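You operate a simulated robot arm through the tools that you are given. There is no shell and no other tool.

You run a simulated robot arm. Do the job below in one go: nothing can be reset, and whatever is moved stays where it is left.

TASK
Lay the silver roller in the saddles, shut both latches and spin it.
Fine: leave the other roller on its rests.

It is judged by the outcome, as a careful person would: the job done as asked, and still so three seconds after it is handed in. It fails if anything else is knocked over, pushed out of place, dropped, spilled or broken.

THE ROBOT
A 6-joint arm with a three-finger gripper, fixed in place. Base frame: the origin is on the floor under the middle of its stand, x ahead of it, y to its left, z up. Lengths are in mm, angles in degrees, forces in N, time in s.
It reaches about 1213 mm from its shoulder. Its first joint turns from -166.0 to 166.0 degrees. Payload 4.89 kg.
Tool frame: the origin (TCP) lies between the finger pads and is the grasp point; the fingertips stand 30 mm ahead of it; z points along the fingers, y is the line along which they close. The gripper opens to 164 mm; its body begins 125 mm behind the TCP.
Orientation is that of the tool frame in the base frame, as [roll, pitch, yaw] about the fixed x, y, z axes, in that order (R = Rz(yaw) Ry(pitch) Rx(roll)). With the fingers straight down and closing along the base's y, the tool's x points along the base's -x, its y along +y and its z along -z.

THE INTERFACE
- The arm moves only by the tool play_rows. Its argument "moves" is a list of rows, each an object of numbers (a shift or turn left out is 0, a gripper value left out holds the last): "tx", "ty", "tz": the shift along the base's x, y, z in mm; "ax", "ay", "az": the turn, a rotation vector about the base's x, y, z in degrees; "claw": the gripper command, from -1 (fully open) to 1 (shut), values between in proportion. In form: [{"tx": .., "ty": .., "tz": .., "ax": .., "ay": .., "az": .., "claw": ..}, ...]. A call has 1 to 20 rows; each row shifts and turns the commanded pose from where the row before left it. A row lasts 0.2 s, in which the tool goes at most 50 mm and 8.6 degrees; a call with a longer step from one row to the next is refused whole, and so is a gripper value outside its range. A pose out of reach is approached as far as the arm can. The call stops where the force on the tool passes 90 N (or 10 N more than at its start, if that is more) or the arm is blocked; 0.2 s more then pass. The fingers move at their own pace (about 108 mm/s each) and stop on an object; they squeeze with about 40 N. The grip force told is the motor's: it shows also when the fingers shut on nothing. Time passes only in rows, and 0.2 s behind the last, so rows that do not move let the fingers close. The reply holds the time, the measured pose of the TCP, the force on the tool along the base axes, the opening and the grip force, in the units named above and with some noise, with the torque about the TCP (base axes, N m) and any sound that the robot's microphone picked up.
- Cameras (640 x 400 px; columns grow to the right, rows downward): "scene" is fixed at [218.2, -500.9, 1373.7]; the picture's right is [0.83, -0.56, 0.00], its down [-0.24, -0.35, -0.91] and it looks along [0.50, 0.75, -0.42] (base axes); focal length 332 px, centre (320, 200). "wrist" rides on the gripper at [76, -2, -152] in the tool frame; the picture's right is [0.02, 1.00, 0.00], its down [-0.88, 0.02, -0.47] and it looks along [-0.47, 0.01, 0.88] (tool axes); focal length 247 px, centre (320, 200).
- camera(camera): a new picture of that camera. The clock stands still meanwhile.
- move_column(by): moves the trunk up (or, below 0, down) by that many mm; the arm rides with it, the base frame stays. It gives what a move gives, with no picture.
- point_at(camera, pixels): for up to 12 pixels [column, row] of the newest picture of that camera ("zoom" is the newest enlarged one), the place [x, y, z] in the base frame of the surface seen there, good to about 2 mm. The clock stands still meanwhile.
- inspect(camera, box): a new picture of the part [left, top, right, bottom] of that camera's present view, enlarged. The clock stands still meanwhile.
- finish_job(): hands the job in; it is judged then, once.

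Leave the gripper open and the arm clear of the work at the hand-in unless told otherwise.

The tools are called after "Request:" as a command line: name --argument value ..., lists and objects as JSON in quotes. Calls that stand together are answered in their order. play_rows: Moves the arm, as the interface text tells. Its arguments: {"type":"object","properties":{"moves":{"type":"array","items":{"type":"object","properties":{"tx":{"type":"number"},"ty":{"type":"number"},"tz":{"type":"number"},"ax":{"type":"number"},"ay":{"type":"number"},"az":{"type":"number"},"claw":{"type":"number"}}}}},"required":["moves"]} The other tools are called the same way: move_column (by) moves the trunk up or down; camera (camera) takes a picture; point_at (camera, pixels) gives the place of the surface under pixels of a picture; inspect (camera, box) takes an enlarged picture of a part of a camera's view; finish_job () hands the job in.

At the start:

```text
time_s: 0.0
position: [588.3, 429.0, 1148.8]
ee_rot: [180.0, 0.0, 180.0]
contact_force: [-0.7, -0.2, 0.0]
torque: [-0.01, -0.01, -0.03]
finger_gap: 164.1
gripper_force: 0.1
trunk travel left (down, up): [-175.0, 215.0]
```

scene: 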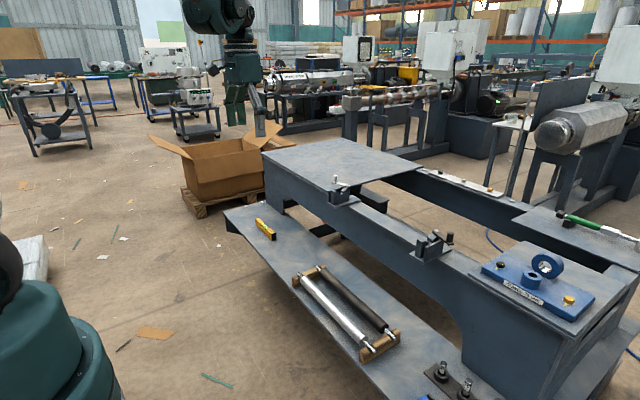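
wrist: 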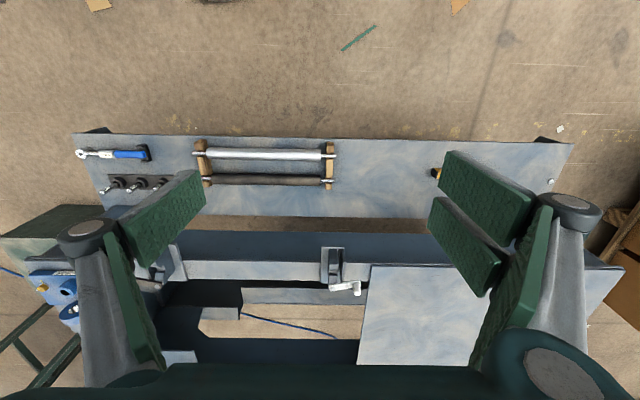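

I see two rollers on wooden rests on the lower shelf (silver one nearer the camera, dark one behind) and two saddle brackets on the machine frame, around pixels (340,190) and (435,243) in the scene. I'll take enlarged views first.

Request:
inspect --camera "scene" --box '[280, 250, 420, 370]'

Request:
inspect --camera "scene" --box '[310, 160, 470, 270]'

Request:
inspect --camera "wrist" --box '[60, 120, 400, 330]'

```text
3.33 times, centred on (350, 310) of scene
```

zoom: 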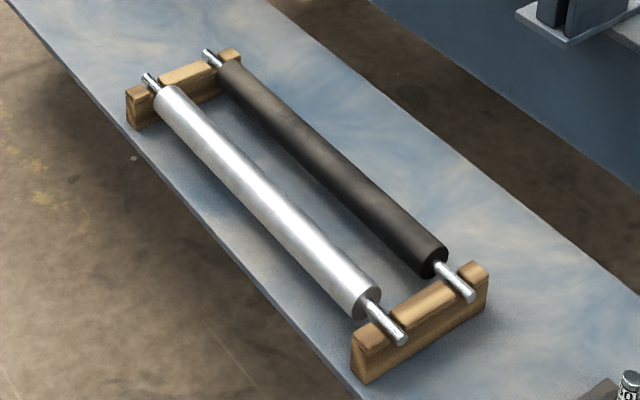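

```text
3.64 times, centred on (390, 215) of scene
```

zoom: 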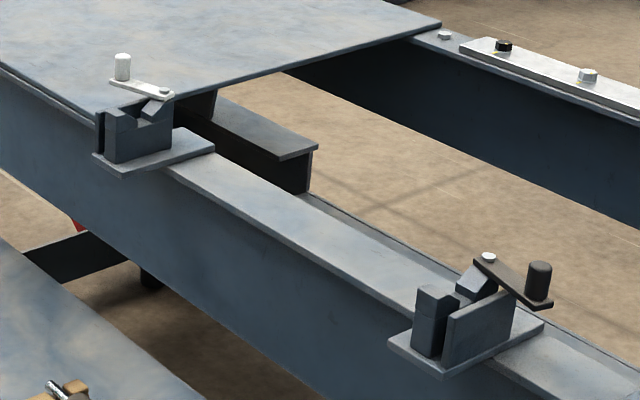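

```text
1.88 times, centred on (230, 225) of wrist
```

zoom: 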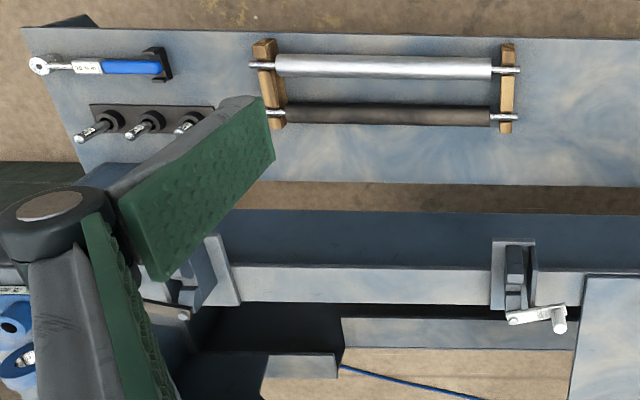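

The newest zoom is the wrist view. I'll measure the roller ends at zoom (278,65)/(492,68), its axles at (255,64)/(515,70), the rests, and the far saddle around (515,275) with its latch at (515,318) to (559,325).

Request:
point_at --camera "zoom" --pixels '[[281, 65], [488, 68], [253, 64], [518, 70], [385, 66], [385, 112], [515, 318], [559, 325], [513, 262], [515, 290], [540, 60], [265, 45]]'

Request:
inspect --camera "scene" --box '[400, 215, 470, 265]'

```text
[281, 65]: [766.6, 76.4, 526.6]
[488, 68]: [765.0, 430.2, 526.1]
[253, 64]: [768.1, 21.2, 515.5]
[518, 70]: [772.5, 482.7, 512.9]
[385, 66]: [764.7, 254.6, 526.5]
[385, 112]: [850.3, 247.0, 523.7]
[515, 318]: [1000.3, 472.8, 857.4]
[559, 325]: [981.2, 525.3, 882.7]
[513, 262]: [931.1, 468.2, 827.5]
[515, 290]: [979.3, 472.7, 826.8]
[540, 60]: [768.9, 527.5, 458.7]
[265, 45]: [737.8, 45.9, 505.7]
```

```text
8.00 times, centred on (435, 240) of scene
```

zoom: 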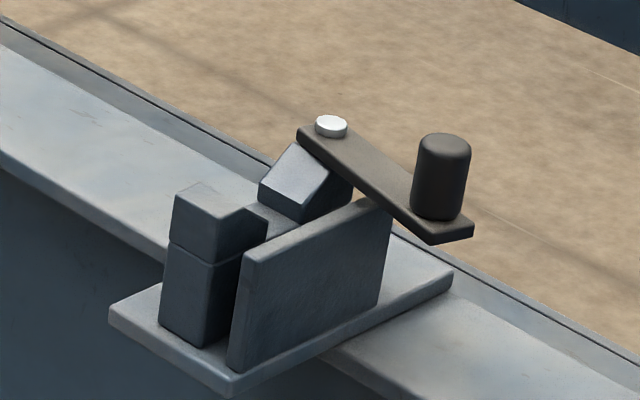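

Now measuring the near saddle (dark latch) in this zoom: pivot (331,126), knob (441,145), front block (205,200), V faces (305,185), plate corners.

Request:
point_at --camera "zoom" --pixels '[[331, 126], [441, 145], [300, 140], [465, 232], [210, 195], [250, 225], [275, 218], [300, 185], [310, 240], [260, 255], [378, 205], [300, 300]]'

Request:
inspect --camera "scene" --box '[315, 165, 375, 210]'

```text
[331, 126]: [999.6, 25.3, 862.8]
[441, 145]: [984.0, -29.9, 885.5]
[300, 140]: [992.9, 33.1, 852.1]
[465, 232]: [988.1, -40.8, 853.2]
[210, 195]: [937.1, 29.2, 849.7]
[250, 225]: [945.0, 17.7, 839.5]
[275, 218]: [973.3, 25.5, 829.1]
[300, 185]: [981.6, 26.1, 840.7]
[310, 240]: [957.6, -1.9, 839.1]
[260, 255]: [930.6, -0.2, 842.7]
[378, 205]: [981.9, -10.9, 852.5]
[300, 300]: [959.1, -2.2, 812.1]
```

```text
8.89 times, centred on (345, 188) of scene
```

zoom: 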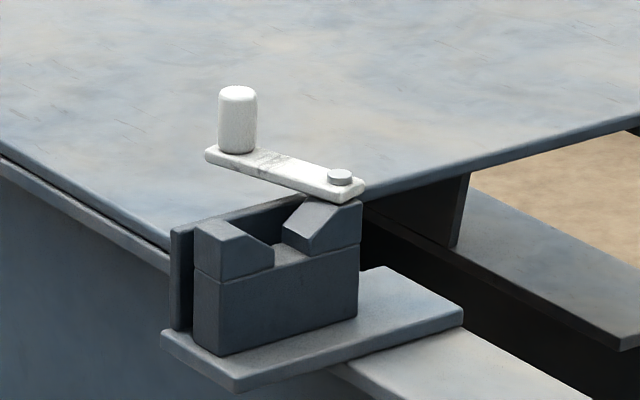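

Request:
point_at --camera "zoom" --pixels '[[340, 177], [238, 95], [238, 150], [215, 155], [360, 190], [220, 232], [250, 245], [290, 252], [315, 225], [180, 230], [275, 300], [340, 225]]'

Request:
inspect --camera "scene" --box '[350, 320, 410, 365]'

```text
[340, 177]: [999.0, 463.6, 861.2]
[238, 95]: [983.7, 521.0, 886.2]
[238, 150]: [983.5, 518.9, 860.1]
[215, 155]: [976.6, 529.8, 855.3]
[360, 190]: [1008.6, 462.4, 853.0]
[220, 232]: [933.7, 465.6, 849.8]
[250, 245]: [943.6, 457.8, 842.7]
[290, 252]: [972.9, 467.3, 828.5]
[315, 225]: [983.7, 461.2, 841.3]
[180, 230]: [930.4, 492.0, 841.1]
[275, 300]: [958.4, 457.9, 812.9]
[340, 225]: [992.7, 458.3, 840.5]
```

```text
8.89 times, centred on (380, 342) of scene
```

zoom: 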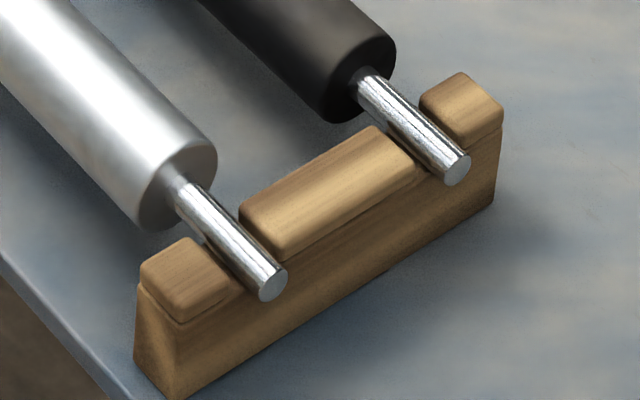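

Request:
point_at --camera "zoom" --pixels '[[273, 283], [230, 225], [190, 262], [320, 185], [180, 160], [150, 215], [213, 160], [247, 293], [280, 262], [400, 110], [455, 170], [470, 110]]'

Request:
inspect --camera "scene" --box '[285, 260, 325, 290]'

```text
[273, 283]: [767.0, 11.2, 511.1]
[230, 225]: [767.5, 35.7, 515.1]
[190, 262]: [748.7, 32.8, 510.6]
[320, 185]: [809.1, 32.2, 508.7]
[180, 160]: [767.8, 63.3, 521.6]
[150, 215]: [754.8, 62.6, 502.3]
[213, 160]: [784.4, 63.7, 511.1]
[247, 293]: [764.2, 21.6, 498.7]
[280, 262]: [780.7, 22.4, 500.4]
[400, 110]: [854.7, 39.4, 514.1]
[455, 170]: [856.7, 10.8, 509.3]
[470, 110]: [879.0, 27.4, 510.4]
```

```text
13.33 times, centred on (305, 275) of scene
```

zoom: 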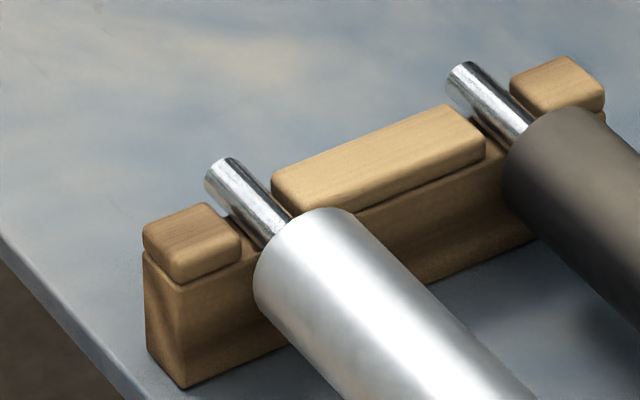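

Request:
point_at --camera "zoom" --pixels '[[230, 170], [212, 182], [270, 225], [285, 250], [340, 215], [320, 240], [195, 225], [380, 150], [555, 85], [470, 80], [265, 270], [400, 290]]'

Request:
inspect --camera "scene" --box '[410, 340, 500, 400]'

```text
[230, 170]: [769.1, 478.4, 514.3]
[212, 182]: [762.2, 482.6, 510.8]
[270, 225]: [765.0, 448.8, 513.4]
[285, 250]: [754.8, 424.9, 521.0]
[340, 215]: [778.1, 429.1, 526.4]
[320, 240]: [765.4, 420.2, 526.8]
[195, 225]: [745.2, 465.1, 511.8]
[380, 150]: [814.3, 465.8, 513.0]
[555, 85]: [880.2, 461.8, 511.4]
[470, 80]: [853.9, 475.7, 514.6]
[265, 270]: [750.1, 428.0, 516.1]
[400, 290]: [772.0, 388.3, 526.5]
```

```text
6.67 times, centred on (455, 370) of scene
```

zoom: 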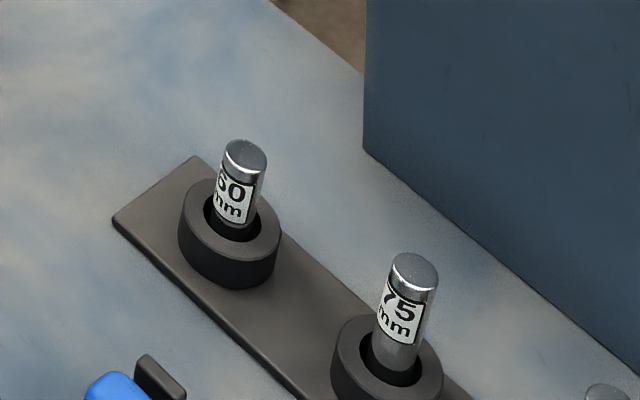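

The roller runs along y at x≈767, centre z≈507, body about 40 mm thick with y≈63..433, and axle ends at y≈11 and 484. The saddles are at x≈964, y≈25 and y≈470. Next I look at the gripper's shape in the scene (around 245,80) and measure the rail below the saddles.

Request:
inspect --camera "scene" --box '[180, 0, 310, 150]'

Request:
inspect --camera "scene" --box '[320, 170, 460, 270]'

```text
2.67 times, centred on (245, 75) of scene
```

zoom: 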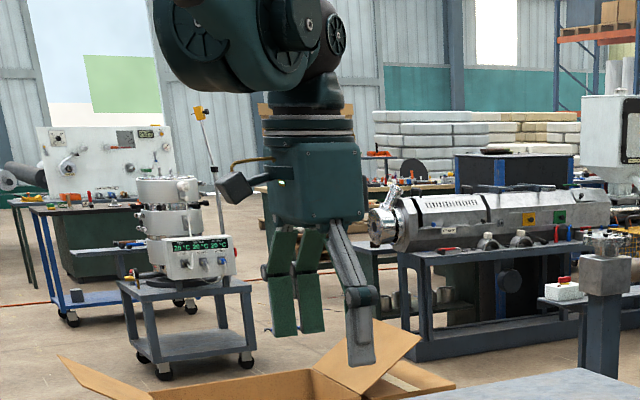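

```text
4.00 times, centred on (390, 220) of scene
```

zoom: 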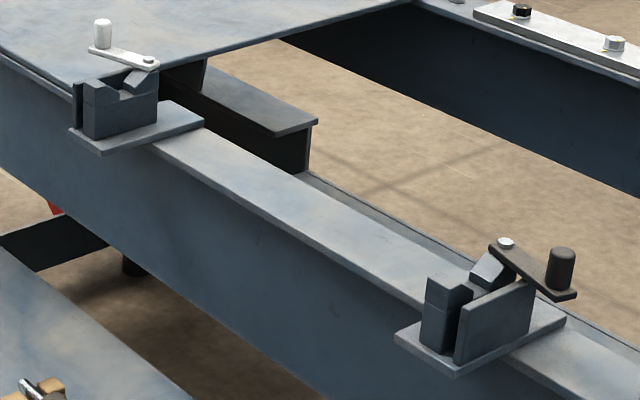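

Measuring the rail top at zoom (300,220), (250,170), its edges, and the base plates.

Request:
point_at --camera "zoom" --pixels '[[300, 220], [240, 200], [380, 275], [330, 200], [140, 140], [430, 345], [60, 50], [250, 60], [185, 115], [545, 325], [300, 190], [420, 310]]'

```text
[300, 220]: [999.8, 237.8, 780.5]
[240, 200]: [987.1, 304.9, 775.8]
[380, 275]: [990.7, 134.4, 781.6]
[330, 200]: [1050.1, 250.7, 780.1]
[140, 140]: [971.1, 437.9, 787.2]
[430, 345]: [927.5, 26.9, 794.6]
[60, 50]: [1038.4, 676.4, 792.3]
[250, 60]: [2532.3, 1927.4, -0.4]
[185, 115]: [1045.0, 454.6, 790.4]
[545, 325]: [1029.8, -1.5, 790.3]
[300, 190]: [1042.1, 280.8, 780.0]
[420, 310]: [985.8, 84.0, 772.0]
```

The rail top is at z≈780, so there is room for the fingers under the roller. I'll move the arm to TCP ≈(874,470,1000) so the wrist camera looks at the far saddle.

Request:
play_rows --moves '[{"tx": 40.8, "ty": 5.9, "tz": -21.3}, {"tx": 40.8, "ty": 5.9, "tz": -21.3}, {"tx": 40.8, "ty": 5.9, "tz": -21.3}, {"tx": 40.8, "ty": 5.9, "tz": -21.3}, {"tx": 40.8, "ty": 5.9, "tz": -21.3}, {"tx": 40.8, "ty": 5.9, "tz": -21.3}, {"tx": 40.8, "ty": 5.9, "tz": -21.3}]'

Request:
camera --camera "wrist"

```text
time_s: 1.6
position: [873.1, 468.2, 1004.1]
ee_rot: [180.0, -0.1, 179.9]
contact_force: [-0.9, -0.7, 0.9]
torque: [0.03, -0.28, -0.04]
finger_gap: 164.0
gripper_force: 0.0
trunk travel left (down, up): [-175.0, 215.0]
```

```text
taken
```

wrist: 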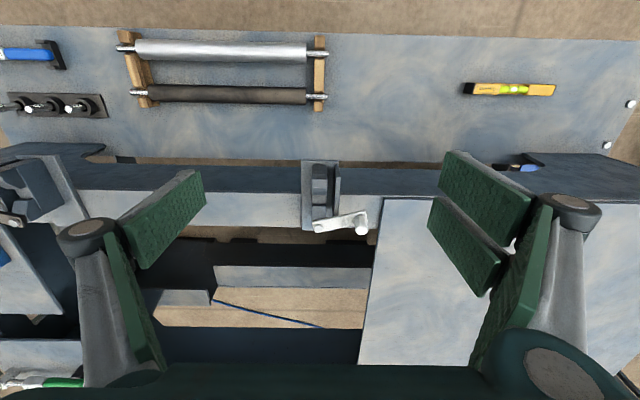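

Request:
inspect --camera "wrist" --box '[280, 150, 380, 245]'

```text
4.21 times, centred on (330, 198) of wrist
```

zoom: 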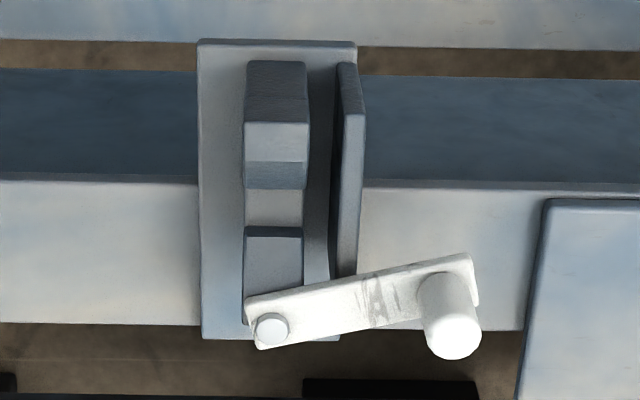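

Clear view of the far saddle. Measuring: front block top (275,140), front slope (275,175), V bottom (273,207), back slope/top (272,260), pivot (272,329), knob top (455,338), end plate (345,95), (350,200), block sides.

Request:
point_at --camera "zoom" --pixels '[[277, 140], [277, 172], [273, 207], [272, 245], [272, 280], [272, 329], [455, 338], [352, 118], [348, 200], [250, 205], [298, 207], [315, 230]]'

Request:
point_at --camera "wrist" --pixels '[[135, 48], [306, 55], [117, 47], [329, 54], [220, 50], [220, 96], [136, 94], [306, 98]]'

```text
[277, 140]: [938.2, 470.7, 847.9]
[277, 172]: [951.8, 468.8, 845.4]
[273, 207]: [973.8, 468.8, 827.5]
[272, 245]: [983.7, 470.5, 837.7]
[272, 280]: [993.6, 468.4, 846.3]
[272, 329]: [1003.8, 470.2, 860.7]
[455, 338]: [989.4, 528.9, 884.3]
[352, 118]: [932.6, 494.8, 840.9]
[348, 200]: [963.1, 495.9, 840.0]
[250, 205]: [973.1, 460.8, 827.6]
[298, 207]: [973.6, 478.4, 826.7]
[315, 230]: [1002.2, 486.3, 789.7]
```

```text
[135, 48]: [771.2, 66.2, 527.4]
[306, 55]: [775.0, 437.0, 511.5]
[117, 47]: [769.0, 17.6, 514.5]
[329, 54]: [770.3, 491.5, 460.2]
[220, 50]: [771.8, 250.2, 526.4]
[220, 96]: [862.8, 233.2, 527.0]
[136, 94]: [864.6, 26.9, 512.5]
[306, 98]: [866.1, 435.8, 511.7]
```

Far saddle: V apex x≈971, z≈827, block y≈460–479, end plate's inner face about y≈490, latch pivot ≈(1003,470), knob ≈(989,528). Now I move across to look at the near saddle.

Request:
play_rows --moves '[{"ty": -49}, {"ty": -49}, {"ty": -49}, {"ty": -49}, {"ty": -49}, {"ty": -49}, {"ty": -49}, {"ty": -49}, {"ty": -49}, {}, {}]'

Request:
inspect --camera "wrist" --box '[260, 150, 360, 245]'

Request:
camera --camera "wrist"

```text
time_s: 4.0
position: [876.0, 33.6, 997.1]
ee_rot: [-180.0, 0.0, 179.8]
contact_force: [0.8, 0.0, -1.2]
torque: [0.07, -0.05, 0.01]
finger_gap: 164.1
gripper_force: 0.0
trunk travel left (down, up): [-175.0, 215.0]
```

```text
4.21 times, centred on (310, 198) of wrist
```

zoom: 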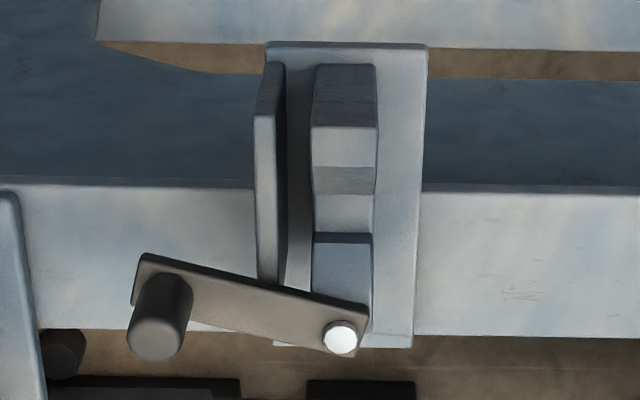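

```text
taken
```

wrist: 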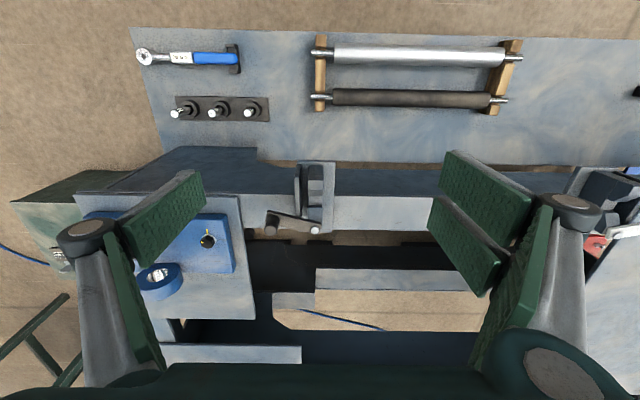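

Near saddle, dark latch. Measuring the same features: front top (345,145), slope (342,180), V bottom (342,210), back slope (342,255), pivot (341,337), knob top (156,338), end plate top (263,150); also the blue plate to its left.

Request:
point_at --camera "zoom" --pixels '[[343, 145], [342, 168], [342, 190], [342, 200], [342, 228], [342, 238], [342, 255], [341, 337], [156, 338], [264, 150], [320, 212], [368, 212]]'

Request:
point_at --camera "wrist" --pixels '[[335, 55], [504, 56], [316, 53], [521, 56], [420, 55], [420, 97], [225, 230], [160, 265], [160, 285], [208, 242], [235, 200], [246, 270]]'

```text
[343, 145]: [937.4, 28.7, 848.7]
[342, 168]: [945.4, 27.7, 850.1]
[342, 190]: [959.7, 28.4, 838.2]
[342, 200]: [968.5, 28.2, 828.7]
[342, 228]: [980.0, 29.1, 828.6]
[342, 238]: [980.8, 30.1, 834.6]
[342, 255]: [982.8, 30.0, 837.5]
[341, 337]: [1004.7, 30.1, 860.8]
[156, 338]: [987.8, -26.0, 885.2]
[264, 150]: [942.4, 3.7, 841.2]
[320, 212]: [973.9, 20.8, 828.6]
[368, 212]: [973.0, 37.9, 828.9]
```

```text
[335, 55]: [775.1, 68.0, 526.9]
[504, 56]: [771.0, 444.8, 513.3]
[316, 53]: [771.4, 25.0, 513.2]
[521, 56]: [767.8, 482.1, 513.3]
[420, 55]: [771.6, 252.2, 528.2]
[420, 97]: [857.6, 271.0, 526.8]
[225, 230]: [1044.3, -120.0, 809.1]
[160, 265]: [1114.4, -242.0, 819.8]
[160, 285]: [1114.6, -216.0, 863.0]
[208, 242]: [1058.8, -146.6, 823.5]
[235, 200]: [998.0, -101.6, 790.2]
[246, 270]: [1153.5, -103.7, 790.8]
```

To judge how noisy the position readings are, I'll let a few still rows pass and read again.

Request:
play_rows --moves '[{}]'

Request:
play_rows --moves '[{}]'

Request:
play_rows --moves '[{}]'

```text
time_s: 4.4
position: [874.7, 34.5, 996.7]
ee_rot: [180.0, 0.1, -180.0]
contact_force: [-0.4, 0.4, 0.2]
torque: [0.0, 0.01, 0.03]
finger_gap: 163.9
gripper_force: 0.0
trunk travel left (down, up): [-175.0, 215.0]
```

```text
time_s: 4.8
position: [874.3, 35.1, 997.5]
ee_rot: [-180.0, 0.0, -180.0]
contact_force: [0.3, 0.3, -0.7]
torque: [0.01, -0.03, -0.02]
finger_gap: 163.9
gripper_force: 0.1
trunk travel left (down, up): [-175.0, 215.0]
```

```text
time_s: 5.2
position: [874.9, 33.7, 998.6]
ee_rot: [179.9, 0.1, 179.9]
contact_force: [-0.1, 0.0, -0.6]
torque: [0.02, 0.0, -0.02]
finger_gap: 164.0
gripper_force: 0.1
trunk travel left (down, up): [-175.0, 215.0]
```

Readings scatter about 1 mm. I'll measure the front of the beam and of the table from this wrist view, for clearance when the gripper goes down by the rests.

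Request:
point_at --camera "wrist" --pixels '[[400, 172], [400, 168], [400, 190], [270, 165], [250, 165], [370, 164], [400, 150], [300, 180], [290, 190], [400, 230], [120, 180], [180, 180]]'

Request:
play_rows --moves '[{"claw": 0.22, "tx": -10, "ty": 20, "az": 8.2}, {"tx": -10, "ty": 20, "az": 8.2}, {"tx": -10, "ty": 20, "az": 8.2}, {"tx": -10, "ty": 20, "az": 8.2}, {"tx": -10, "ty": 20, "az": 8.2}, {"tx": -10, "ty": 20, "az": 8.2}, {"tx": -10, "ty": 20, "az": 8.2}, {"tx": -10, "ty": 20, "az": 8.2}, {"tx": -10, "ty": 20, "az": 8.2}, {"tx": -10, "ty": 20, "az": 8.1}, {"tx": -8, "ty": 13, "az": 8.1}, {}, {}]'

Request:
camera --camera "wrist"

Request:
camera --camera "scene"

```text
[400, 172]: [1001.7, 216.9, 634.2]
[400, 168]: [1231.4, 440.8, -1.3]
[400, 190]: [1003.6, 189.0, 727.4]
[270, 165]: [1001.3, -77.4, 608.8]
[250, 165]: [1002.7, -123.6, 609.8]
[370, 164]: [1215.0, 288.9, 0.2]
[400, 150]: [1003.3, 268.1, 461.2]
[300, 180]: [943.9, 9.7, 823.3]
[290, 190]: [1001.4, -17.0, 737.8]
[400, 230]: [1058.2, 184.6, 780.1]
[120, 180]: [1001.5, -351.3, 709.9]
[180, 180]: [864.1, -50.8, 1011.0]
```

```text
time_s: 8.0
position: [765.3, 243.8, 998.0]
ee_rot: [179.9, 0.1, -90.0]
contact_force: [0.4, 0.3, 0.5]
torque: [-0.01, -0.03, -0.02]
finger_gap: 63.9
gripper_force: 0.1
trunk travel left (down, up): [-175.0, 215.0]
```

```text
taken
```

wrist: 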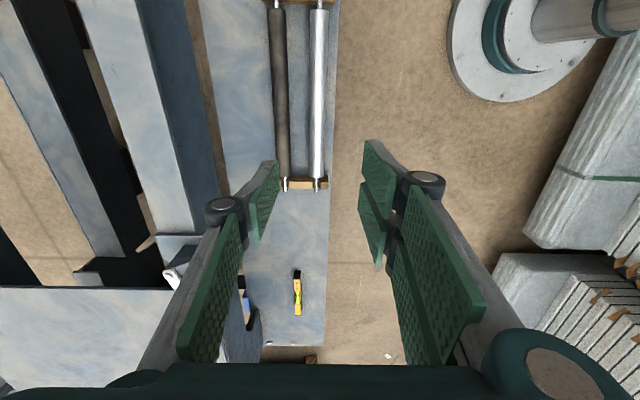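

```text
taken
```

scene: 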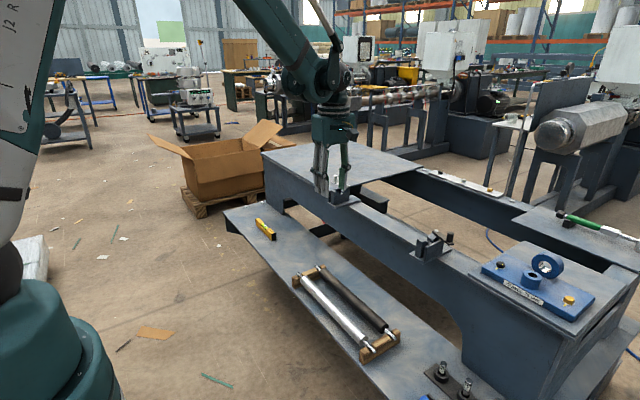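

The beam's front face is at x≈1001, so the gripper has room. The gripper has turned to close along x with a 64 mm opening. I'll look at the fingers closely in the scene at (330,165) to judge their thickness.

Request:
inspect --camera "scene" --box '[280, 100, 390, 210]'

Request:
point_at --camera "zoom" --pixels '[[226, 240], [226, 330], [226, 350], [350, 340], [330, 340], [350, 250], [240, 340], [250, 350], [365, 360]]'

```text
3.64 times, centred on (335, 155) of scene
```

zoom: 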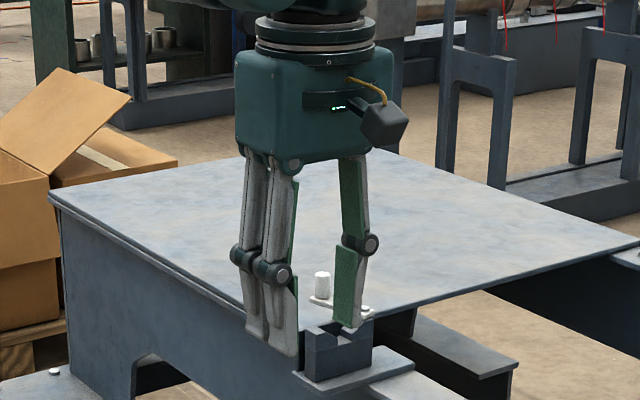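

```text
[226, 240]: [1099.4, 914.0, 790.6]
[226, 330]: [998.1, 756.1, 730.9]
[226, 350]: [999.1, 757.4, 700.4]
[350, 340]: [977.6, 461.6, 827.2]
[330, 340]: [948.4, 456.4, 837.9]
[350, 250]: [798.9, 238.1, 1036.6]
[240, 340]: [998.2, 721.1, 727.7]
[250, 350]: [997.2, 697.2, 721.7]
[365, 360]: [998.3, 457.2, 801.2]
```

Request:
point_at --camera "zoom" --pixels '[[345, 290], [360, 290], [350, 322], [362, 315], [371, 244], [285, 350], [272, 325], [292, 320], [274, 272], [262, 270], [295, 340], [248, 325]]'

```text
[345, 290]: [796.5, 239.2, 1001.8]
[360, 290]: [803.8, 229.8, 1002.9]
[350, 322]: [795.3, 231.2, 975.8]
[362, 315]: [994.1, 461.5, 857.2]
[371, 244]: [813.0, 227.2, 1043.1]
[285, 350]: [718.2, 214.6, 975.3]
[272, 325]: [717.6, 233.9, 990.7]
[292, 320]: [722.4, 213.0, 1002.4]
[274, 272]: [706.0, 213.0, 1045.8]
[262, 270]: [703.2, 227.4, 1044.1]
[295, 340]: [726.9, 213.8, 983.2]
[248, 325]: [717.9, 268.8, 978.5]
```

Finger outer faces are within about ±43 mm of the TCP at this opening, and the dark roller starts at +66, so it clears. I'll check where the roller lies relative to the TCP with the wrist view (the line below the TCP is column 320).

Request:
inspect --camera "wrist" --box '[260, 50, 380, 125]'

Request:
point_at --camera "zoom" --pixels '[[312, 260], [312, 150], [312, 350], [110, 260], [110, 150]]'

```text
5.33 times, centred on (320, 88) of wrist
```

zoom: 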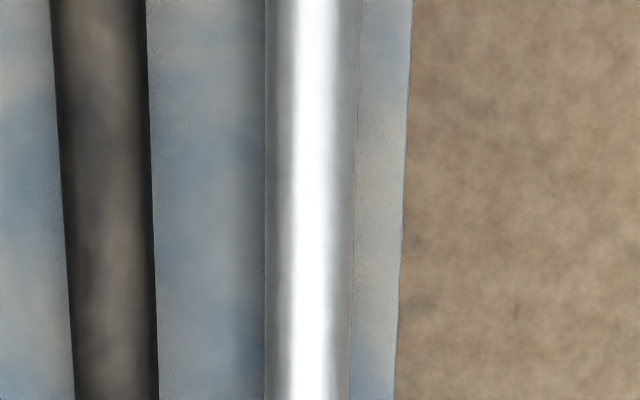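

```text
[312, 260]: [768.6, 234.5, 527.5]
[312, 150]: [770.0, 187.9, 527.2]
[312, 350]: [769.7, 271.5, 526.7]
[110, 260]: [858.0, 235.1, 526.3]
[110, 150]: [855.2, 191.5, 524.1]
```

The roller's centre is about 2 px left of the TCP line, i.e. about 4 mm further in +x. I'll shift +4 in x and descend to z≈600, then check again.

Request:
play_rows --moves '[{"tx": 2, "ty": 2, "tz": -45}, {"tx": 2, "ty": 2, "tz": -45}, {"tz": -45}, {"tz": -45}, {"tz": -45}, {"tz": -45}, {"tz": -45}, {"tz": -45}, {"tz": -40}, {}, {}]'

Request:
camera --camera "wrist"

Request:
camera --camera "scene"

```text
time_s: 10.4
position: [769.5, 241.2, 600.0]
ee_rot: [-180.0, 0.1, -90.0]
contact_force: [-0.2, -0.3, 1.1]
torque: [0.02, 0.04, -0.02]
finger_gap: 63.9
gripper_force: 0.1
trunk travel left (down, up): [-175.0, 215.0]
```

```text
taken
```

wrist: 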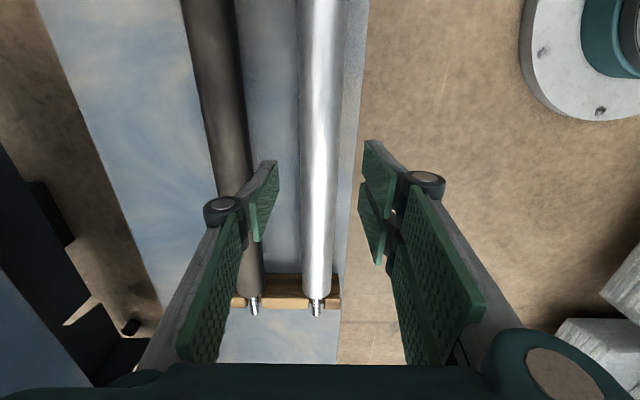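

```text
taken
```

scene: 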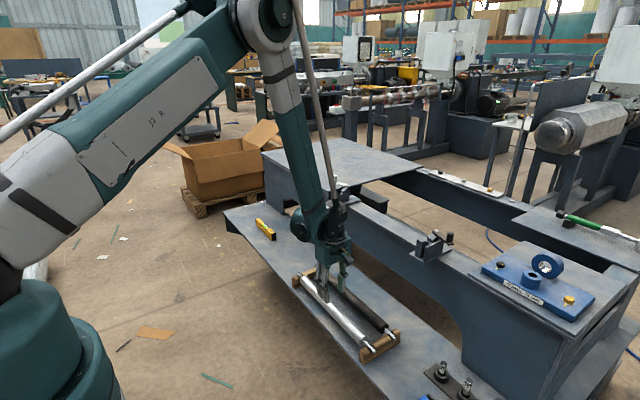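

The roller sits centred between the fingers. I'll measure its ends to centre the grip in y.

Request:
point_at --camera "wrist" --pixels '[[318, 292], [317, 310], [319, 150], [319, 50], [317, 250], [305, 285], [335, 285]]'

Request:
inspect --camera "scene" --box '[280, 240, 420, 370]'

```text
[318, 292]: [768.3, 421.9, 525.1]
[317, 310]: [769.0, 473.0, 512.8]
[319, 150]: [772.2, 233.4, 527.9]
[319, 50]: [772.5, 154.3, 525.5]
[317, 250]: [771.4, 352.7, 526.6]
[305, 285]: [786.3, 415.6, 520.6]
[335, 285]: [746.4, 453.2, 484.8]
```

```text
3.08 times, centred on (350, 305) of scene
```

zoom: 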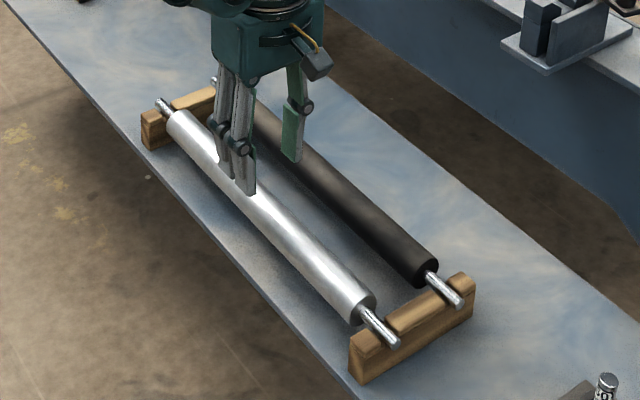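

I'll centre in y (+7) and descend slowly to z≈511 so the pads straddle the roller's middle.

Request:
play_rows --moves '[{"ty": 7, "tz": -15}, {"tz": -20}, {"tz": -20}, {"tz": -15}, {"tz": -10}, {"tz": -9}, {}, {}]'

Request:
camera --camera "wrist"

Request:
inspect --camera "scene" --box '[290, 230, 400, 330]'

```text
time_s: 12.2
position: [769.9, 252.1, 509.6]
ee_rot: [180.0, 0.0, -90.0]
contact_force: [-1.0, 0.2, 0.7]
torque: [-0.01, 0.0, 0.0]
finger_gap: 64.1
gripper_force: 0.1
trunk travel left (down, up): [-175.0, 215.0]
```

```text
taken
```

wrist: 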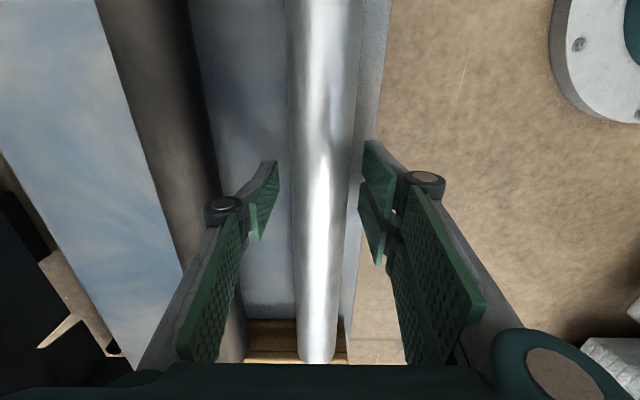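

```text
4.00 times, centred on (345, 280) of scene
```

zoom: 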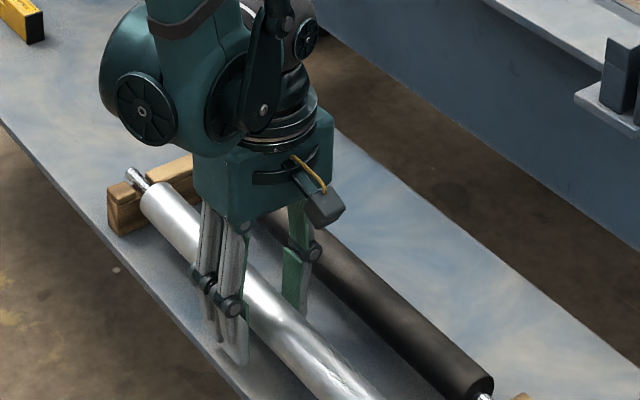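

The fingers straddle the silver roller evenly. I'll close in small steps and watch the sideways force.

Request:
play_rows --moves '[{"claw": 0.4}, {"claw": 0.45}, {"claw": 0.45}]'

Request:
play_rows --moves '[{"claw": 0.5}, {"claw": 0.53}, {"claw": 0.53}]'

```text
time_s: 13.0
position: [769.9, 252.6, 510.0]
ee_rot: [-179.9, -0.1, -90.1]
contact_force: [0.0, 0.4, -0.1]
torque: [-0.01, -0.02, 0.0]
finger_gap: 44.8
gripper_force: 0.2
trunk travel left (down, up): [-175.0, 215.0]
```

```text
time_s: 13.8
position: [769.5, 252.8, 511.8]
ee_rot: [-180.0, 0.0, -90.0]
contact_force: [2.1, -0.2, 1.1]
torque: [0.0, 0.01, 0.01]
finger_gap: 38.8
gripper_force: 0.5
trunk travel left (down, up): [-175.0, 215.0]
```

The gap is 38.8 mm with a 2 N side force, so contact is just beginning and well centred. Closing fully to grip.

Request:
play_rows --moves '[{"claw": 0.56}, {"claw": 0.6}, {"claw": 0.8}, {"claw": 1}, {"claw": 1}, {"claw": 1}]'

```text
time_s: 15.2
position: [769.9, 251.3, 510.7]
ee_rot: [-179.9, 0.0, -90.0]
contact_force: [-1.2, -0.2, 0.6]
torque: [-0.06, 0.01, 0.0]
finger_gap: 38.0
gripper_force: 40.0
trunk travel left (down, up): [-175.0, 215.0]
```

Gripped at 38 mm with 40 N. Lifting gently 20 mm and reading the weight.

Request:
play_rows --moves '[{"tz": 5}, {"tz": 7}, {"tz": 8}, {}, {}]'

Request:
inspect --camera "scene" --box '[280, 240, 420, 370]'

```text
time_s: 16.4
position: [770.1, 254.5, 530.7]
ee_rot: [-180.0, 0.0, -90.0]
contact_force: [-0.1, 0.7, -3.9]
torque: [0.03, 0.01, -0.02]
finger_gap: 38.1
gripper_force: 40.3
trunk travel left (down, up): [-175.0, 215.0]
```

```text
3.08 times, centred on (350, 305) of scene
```

zoom: 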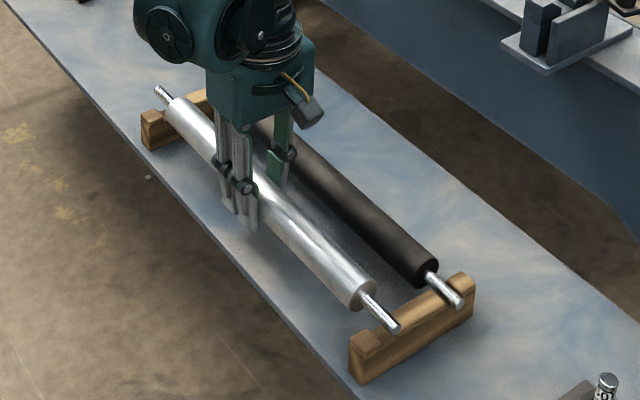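

The roller is free of the rests (about 4 N) and level. Now I'll raise it to z≈905, well above the saddles, before going forward.

Request:
play_rows --moves '[{"tz": 25}, {"tz": 45}, {"tz": 45}, {"tz": 45}, {"tz": 45}, {"tz": 45}, {"tz": 45}, {"tz": 45}, {"tz": 35}, {}, {}]'

Request:
camera --camera "scene"

```text
time_s: 18.8
position: [769.4, 251.3, 907.0]
ee_rot: [-180.0, -0.1, -89.9]
contact_force: [-0.7, -0.1, -3.3]
torque: [-0.01, -0.07, 0.0]
finger_gap: 38.3
gripper_force: 39.9
trunk travel left (down, up): [-175.0, 215.0]
```

```text
taken
```

scene: 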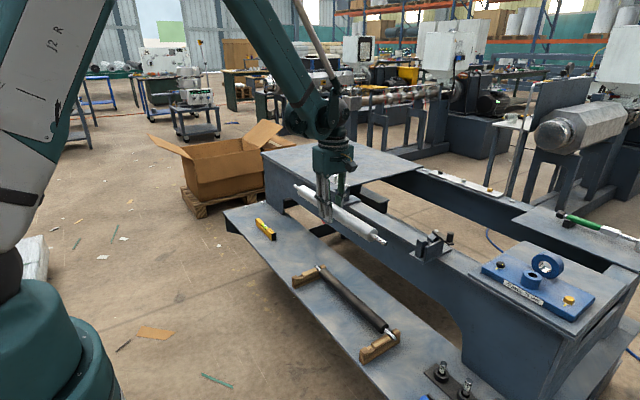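

The roller hangs level and the dark one is untouched on its rests. Now forward 200 mm in x, staying above the latches.

Request:
play_rows --moves '[{"tx": 25}, {"tx": 35}, {"tx": 40}, {"tx": 40}, {"tx": 35}, {"tx": 25}, {}, {}]'

Request:
camera --camera "scene"

Request:
camera --camera "wrist"

Request:
inspect --camera "scene" --box '[390, 200, 470, 265]'

```text
time_s: 20.6
position: [969.5, 253.7, 905.2]
ee_rot: [-180.0, 0.0, -90.0]
contact_force: [1.5, -0.4, -4.8]
torque: [0.04, 0.04, -0.02]
finger_gap: 38.2
gripper_force: 39.9
trunk travel left (down, up): [-175.0, 215.0]
```

```text
taken
```

scene: 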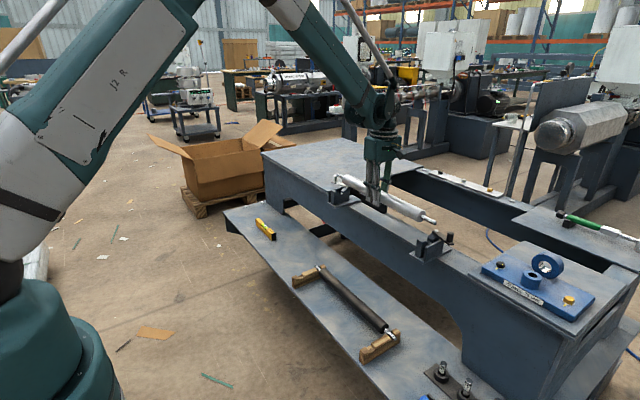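

```text
taken
```

wrist: 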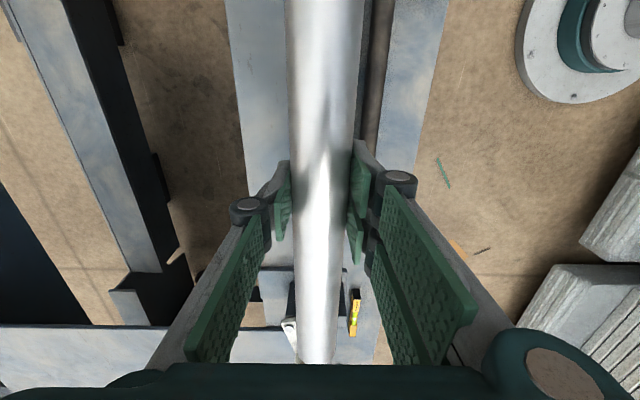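

```text
6.15 times, centred on (430, 232) of scene
```

zoom: 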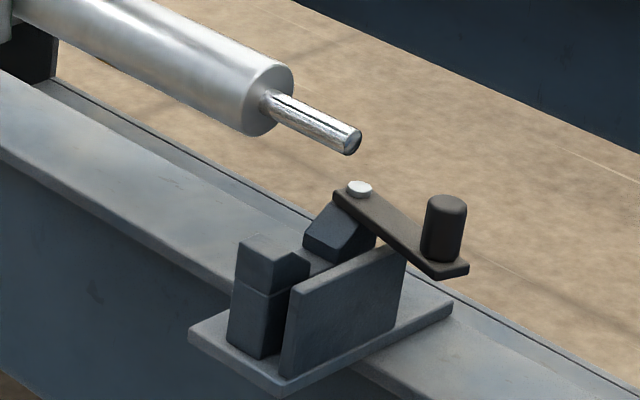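

Measuring the axle end (356,141), axle top (310,110), body end and saddle parts in the same zoom to align x and y.

Request:
point_at --camera "zoom" --pixels '[[354, 140], [310, 112], [272, 100], [225, 50], [359, 188], [445, 208], [268, 245], [335, 228], [300, 262], [350, 265], [295, 283], [320, 255]]'

Request:
inspect --camera "scene" --box '[315, 160, 375, 210]'

```text
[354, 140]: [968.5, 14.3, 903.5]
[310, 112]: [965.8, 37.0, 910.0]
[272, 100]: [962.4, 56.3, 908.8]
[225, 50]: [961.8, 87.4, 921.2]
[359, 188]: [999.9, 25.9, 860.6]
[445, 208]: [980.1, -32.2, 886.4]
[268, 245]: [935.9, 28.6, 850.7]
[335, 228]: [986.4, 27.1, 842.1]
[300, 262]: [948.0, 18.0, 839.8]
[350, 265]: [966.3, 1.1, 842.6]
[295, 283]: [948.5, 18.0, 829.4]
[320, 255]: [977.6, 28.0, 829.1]
```

```text
8.00 times, centred on (345, 185) of scene
```

zoom: 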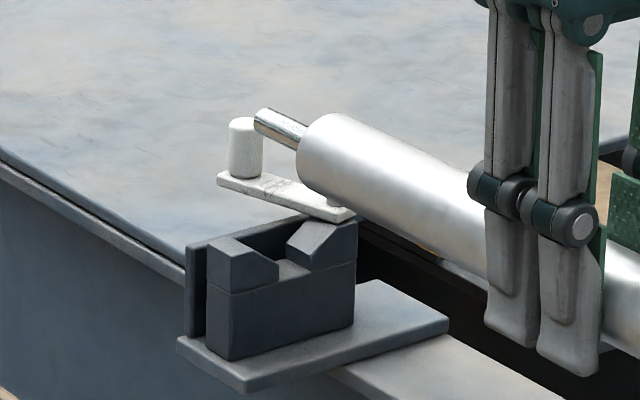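

Request:
point_at --camera "zoom" --pixels '[[262, 120], [285, 125], [310, 125], [340, 125], [272, 113], [231, 250], [290, 270], [320, 230], [270, 300], [192, 255], [245, 125], [265, 190]]'

```text
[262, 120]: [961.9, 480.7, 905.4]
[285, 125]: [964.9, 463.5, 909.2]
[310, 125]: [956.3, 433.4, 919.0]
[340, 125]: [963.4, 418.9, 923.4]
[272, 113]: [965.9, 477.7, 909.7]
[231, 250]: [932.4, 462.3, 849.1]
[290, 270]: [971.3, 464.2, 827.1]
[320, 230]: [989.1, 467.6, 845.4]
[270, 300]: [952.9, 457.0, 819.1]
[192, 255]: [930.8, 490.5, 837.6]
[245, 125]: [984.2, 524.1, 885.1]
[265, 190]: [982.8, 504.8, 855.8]
```

The axle lies over both V's (x≈966–968 vs V centre ≈967 in the same camera), level to under 1 mm. It is about 2 mm too far toward +y, so I'll shift −2 in y and lower 58 mm, stopping about 10 mm above the seat.

Request:
play_rows --moves '[{"ty": -2, "tz": -8}, {"tz": -12}, {"tz": -12}, {"tz": -12}, {"tz": -8}, {"tz": -6}, {}, {}]'

Request:
inspect --camera "scene" --box '[390, 210, 470, 265]'

Request:
inspect --camera "scene" --box '[315, 160, 375, 210]'

```text
time_s: 22.4
position: [968.4, 250.4, 847.3]
ee_rot: [-179.9, 0.0, -90.1]
contact_force: [0.3, -0.7, -3.7]
torque: [0.0, 0.04, 0.04]
finger_gap: 38.0
gripper_force: 39.6
trunk travel left (down, up): [-175.0, 215.0]
```

```text
7.27 times, centred on (430, 238) of scene
```

zoom: 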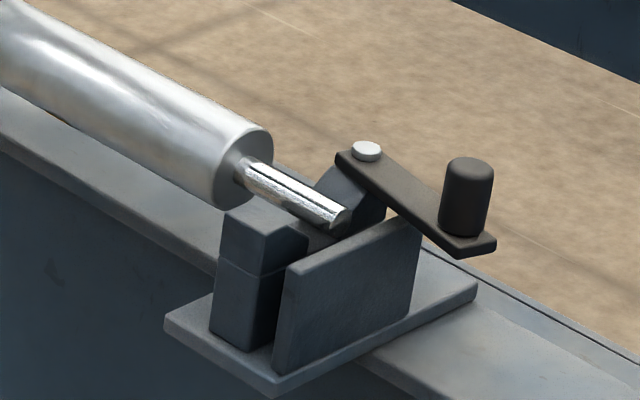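

```text
8.00 times, centred on (345, 185) of scene
```

zoom: 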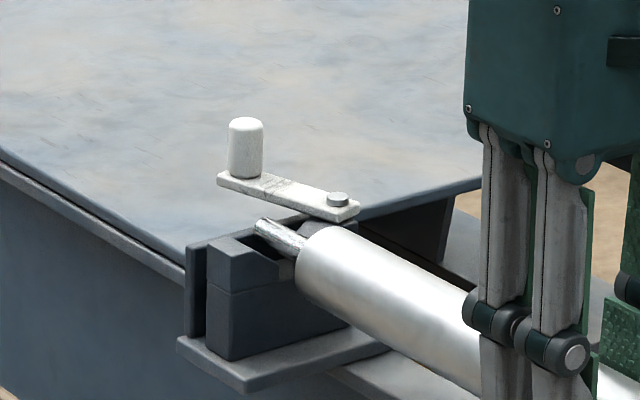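

Both axle ends have entered the V's, inside the end plates and clear of the open latches. Now I lower in 2 mm steps, watching the force.

Request:
play_rows --moves '[{"tz": -2}, {"tz": -2}, {"tz": -2}, {}]'

Request:
play_rows --moves '[{"tz": -1.5}, {"tz": -1.5}, {}]'

```text
time_s: 23.4
position: [969.6, 250.9, 840.7]
ee_rot: [-179.9, -0.1, -90.1]
contact_force: [0.4, -0.1, -3.8]
torque: [-0.04, -0.07, -0.03]
finger_gap: 38.2
gripper_force: 39.7
trunk travel left (down, up): [-175.0, 215.0]
```

```text
time_s: 24.2
position: [970.1, 251.1, 838.2]
ee_rot: [-180.0, -0.1, -90.0]
contact_force: [3.2, 1.3, 8.3]
torque: [-0.14, 0.0, 0.01]
finger_gap: 37.9
gripper_force: 40.5
trunk travel left (down, up): [-175.0, 215.0]
```

Contact: force rose from −3.8 to +8.3 N, with +3 N in x (front slope touching first). I'll shift +1 in x and lower 1 mm more, then look.

Request:
play_rows --moves '[{"tx": 1}, {"tz": -0.7}, {}]'

Request:
inspect --camera "scene" --box '[390, 210, 470, 265]'

Request:
inspect --camera "scene" --box '[315, 160, 375, 210]'

```text
time_s: 25.0
position: [969.3, 250.2, 837.9]
ee_rot: [180.0, 0.1, -90.0]
contact_force: [-6.5, 1.2, 19.2]
torque: [-0.04, 0.04, -0.02]
finger_gap: 38.2
gripper_force: 40.7
trunk travel left (down, up): [-175.0, 215.0]
```

```text
7.27 times, centred on (430, 238) of scene
```

zoom: 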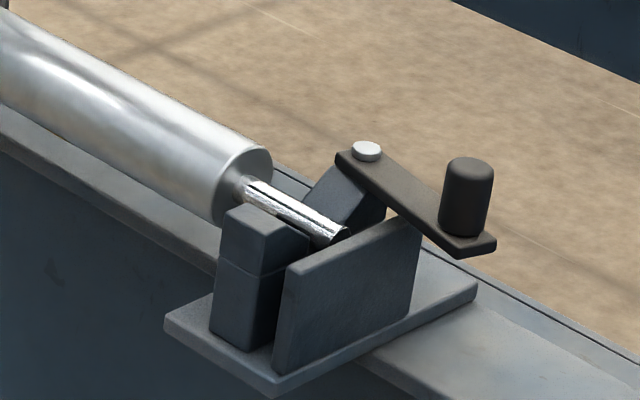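

```text
8.00 times, centred on (345, 185) of scene
```

zoom: 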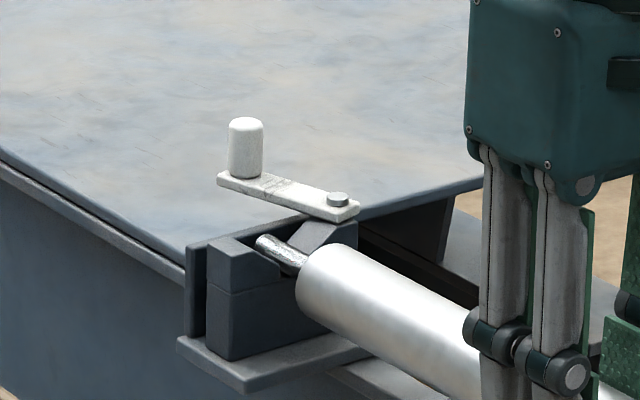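

It is seated: 19 N down, small x force from the back slope. I'll ease −0.5 in x, +0.5 in z, and then open to 64 mm.

Request:
play_rows --moves '[{"tx": -0.6, "tz": 0.7}, {}, {"claw": 0.6}, {"claw": 0.45}, {"claw": 0.3}, {"claw": 0.22}, {}]'

Request:
inspect --camera "scene" --box '[310, 150, 470, 270]'

Request:
camera --camera "wrist"

```text
time_s: 26.6
position: [969.7, 250.6, 838.6]
ee_rot: [-180.0, 0.1, -90.0]
contact_force: [-0.2, 0.3, 0.1]
torque: [0.0, -0.02, 0.0]
finger_gap: 63.8
gripper_force: 0.1
trunk travel left (down, up): [-175.0, 215.0]
```

```text
3.33 times, centred on (390, 210) of scene
```

zoom: 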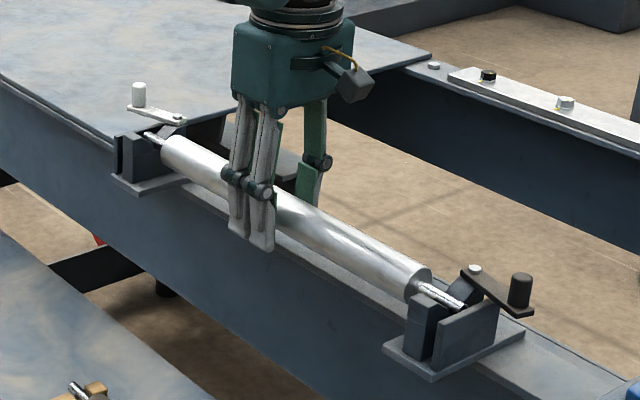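

```text
taken
```

wrist: 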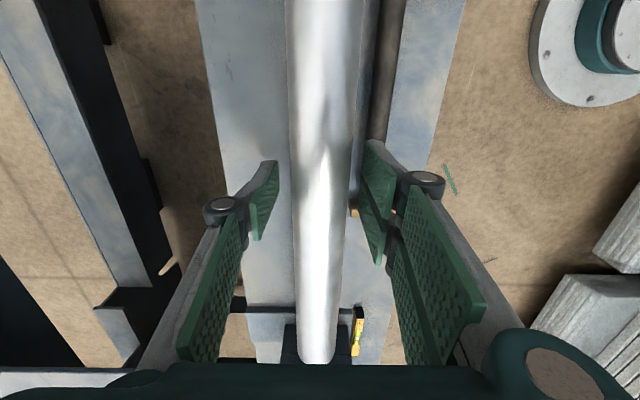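

The roller stays in the V's with no force on the tool. Next I raise straight up and clear, then look at the seated roller and the latches.

Request:
play_rows --moves '[{"tz": 10}, {"tz": 25}, {"tz": 40}, {"tz": 45}, {"tz": 20}, {}, {}]'

Request:
inspect --camera "scene" --box '[310, 150, 470, 270]'

Request:
inspect --camera "scene" --box '[405, 215, 465, 260]'

```text
time_s: 28.2
position: [970.6, 250.1, 978.9]
ee_rot: [179.9, 0.0, -90.0]
contact_force: [0.1, 0.2, -0.2]
torque: [-0.03, -0.02, 0.04]
finger_gap: 64.2
gripper_force: 0.2
trunk travel left (down, up): [-175.0, 215.0]
```

```text
3.33 times, centred on (390, 210) of scene
```

zoom: 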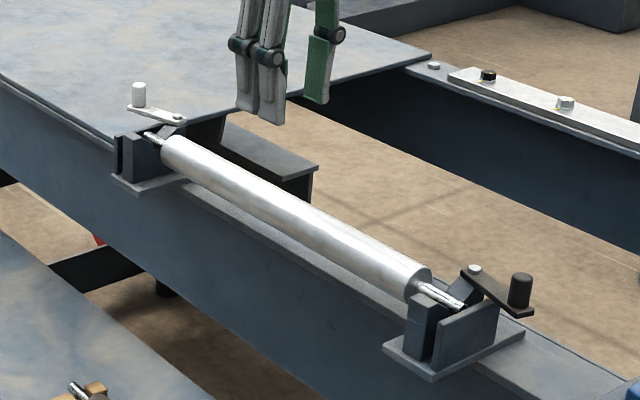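

```text
8.89 times, centred on (435, 238) of scene
```

zoom: 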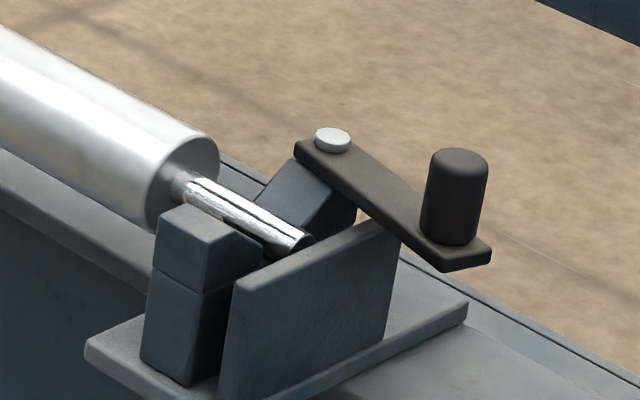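

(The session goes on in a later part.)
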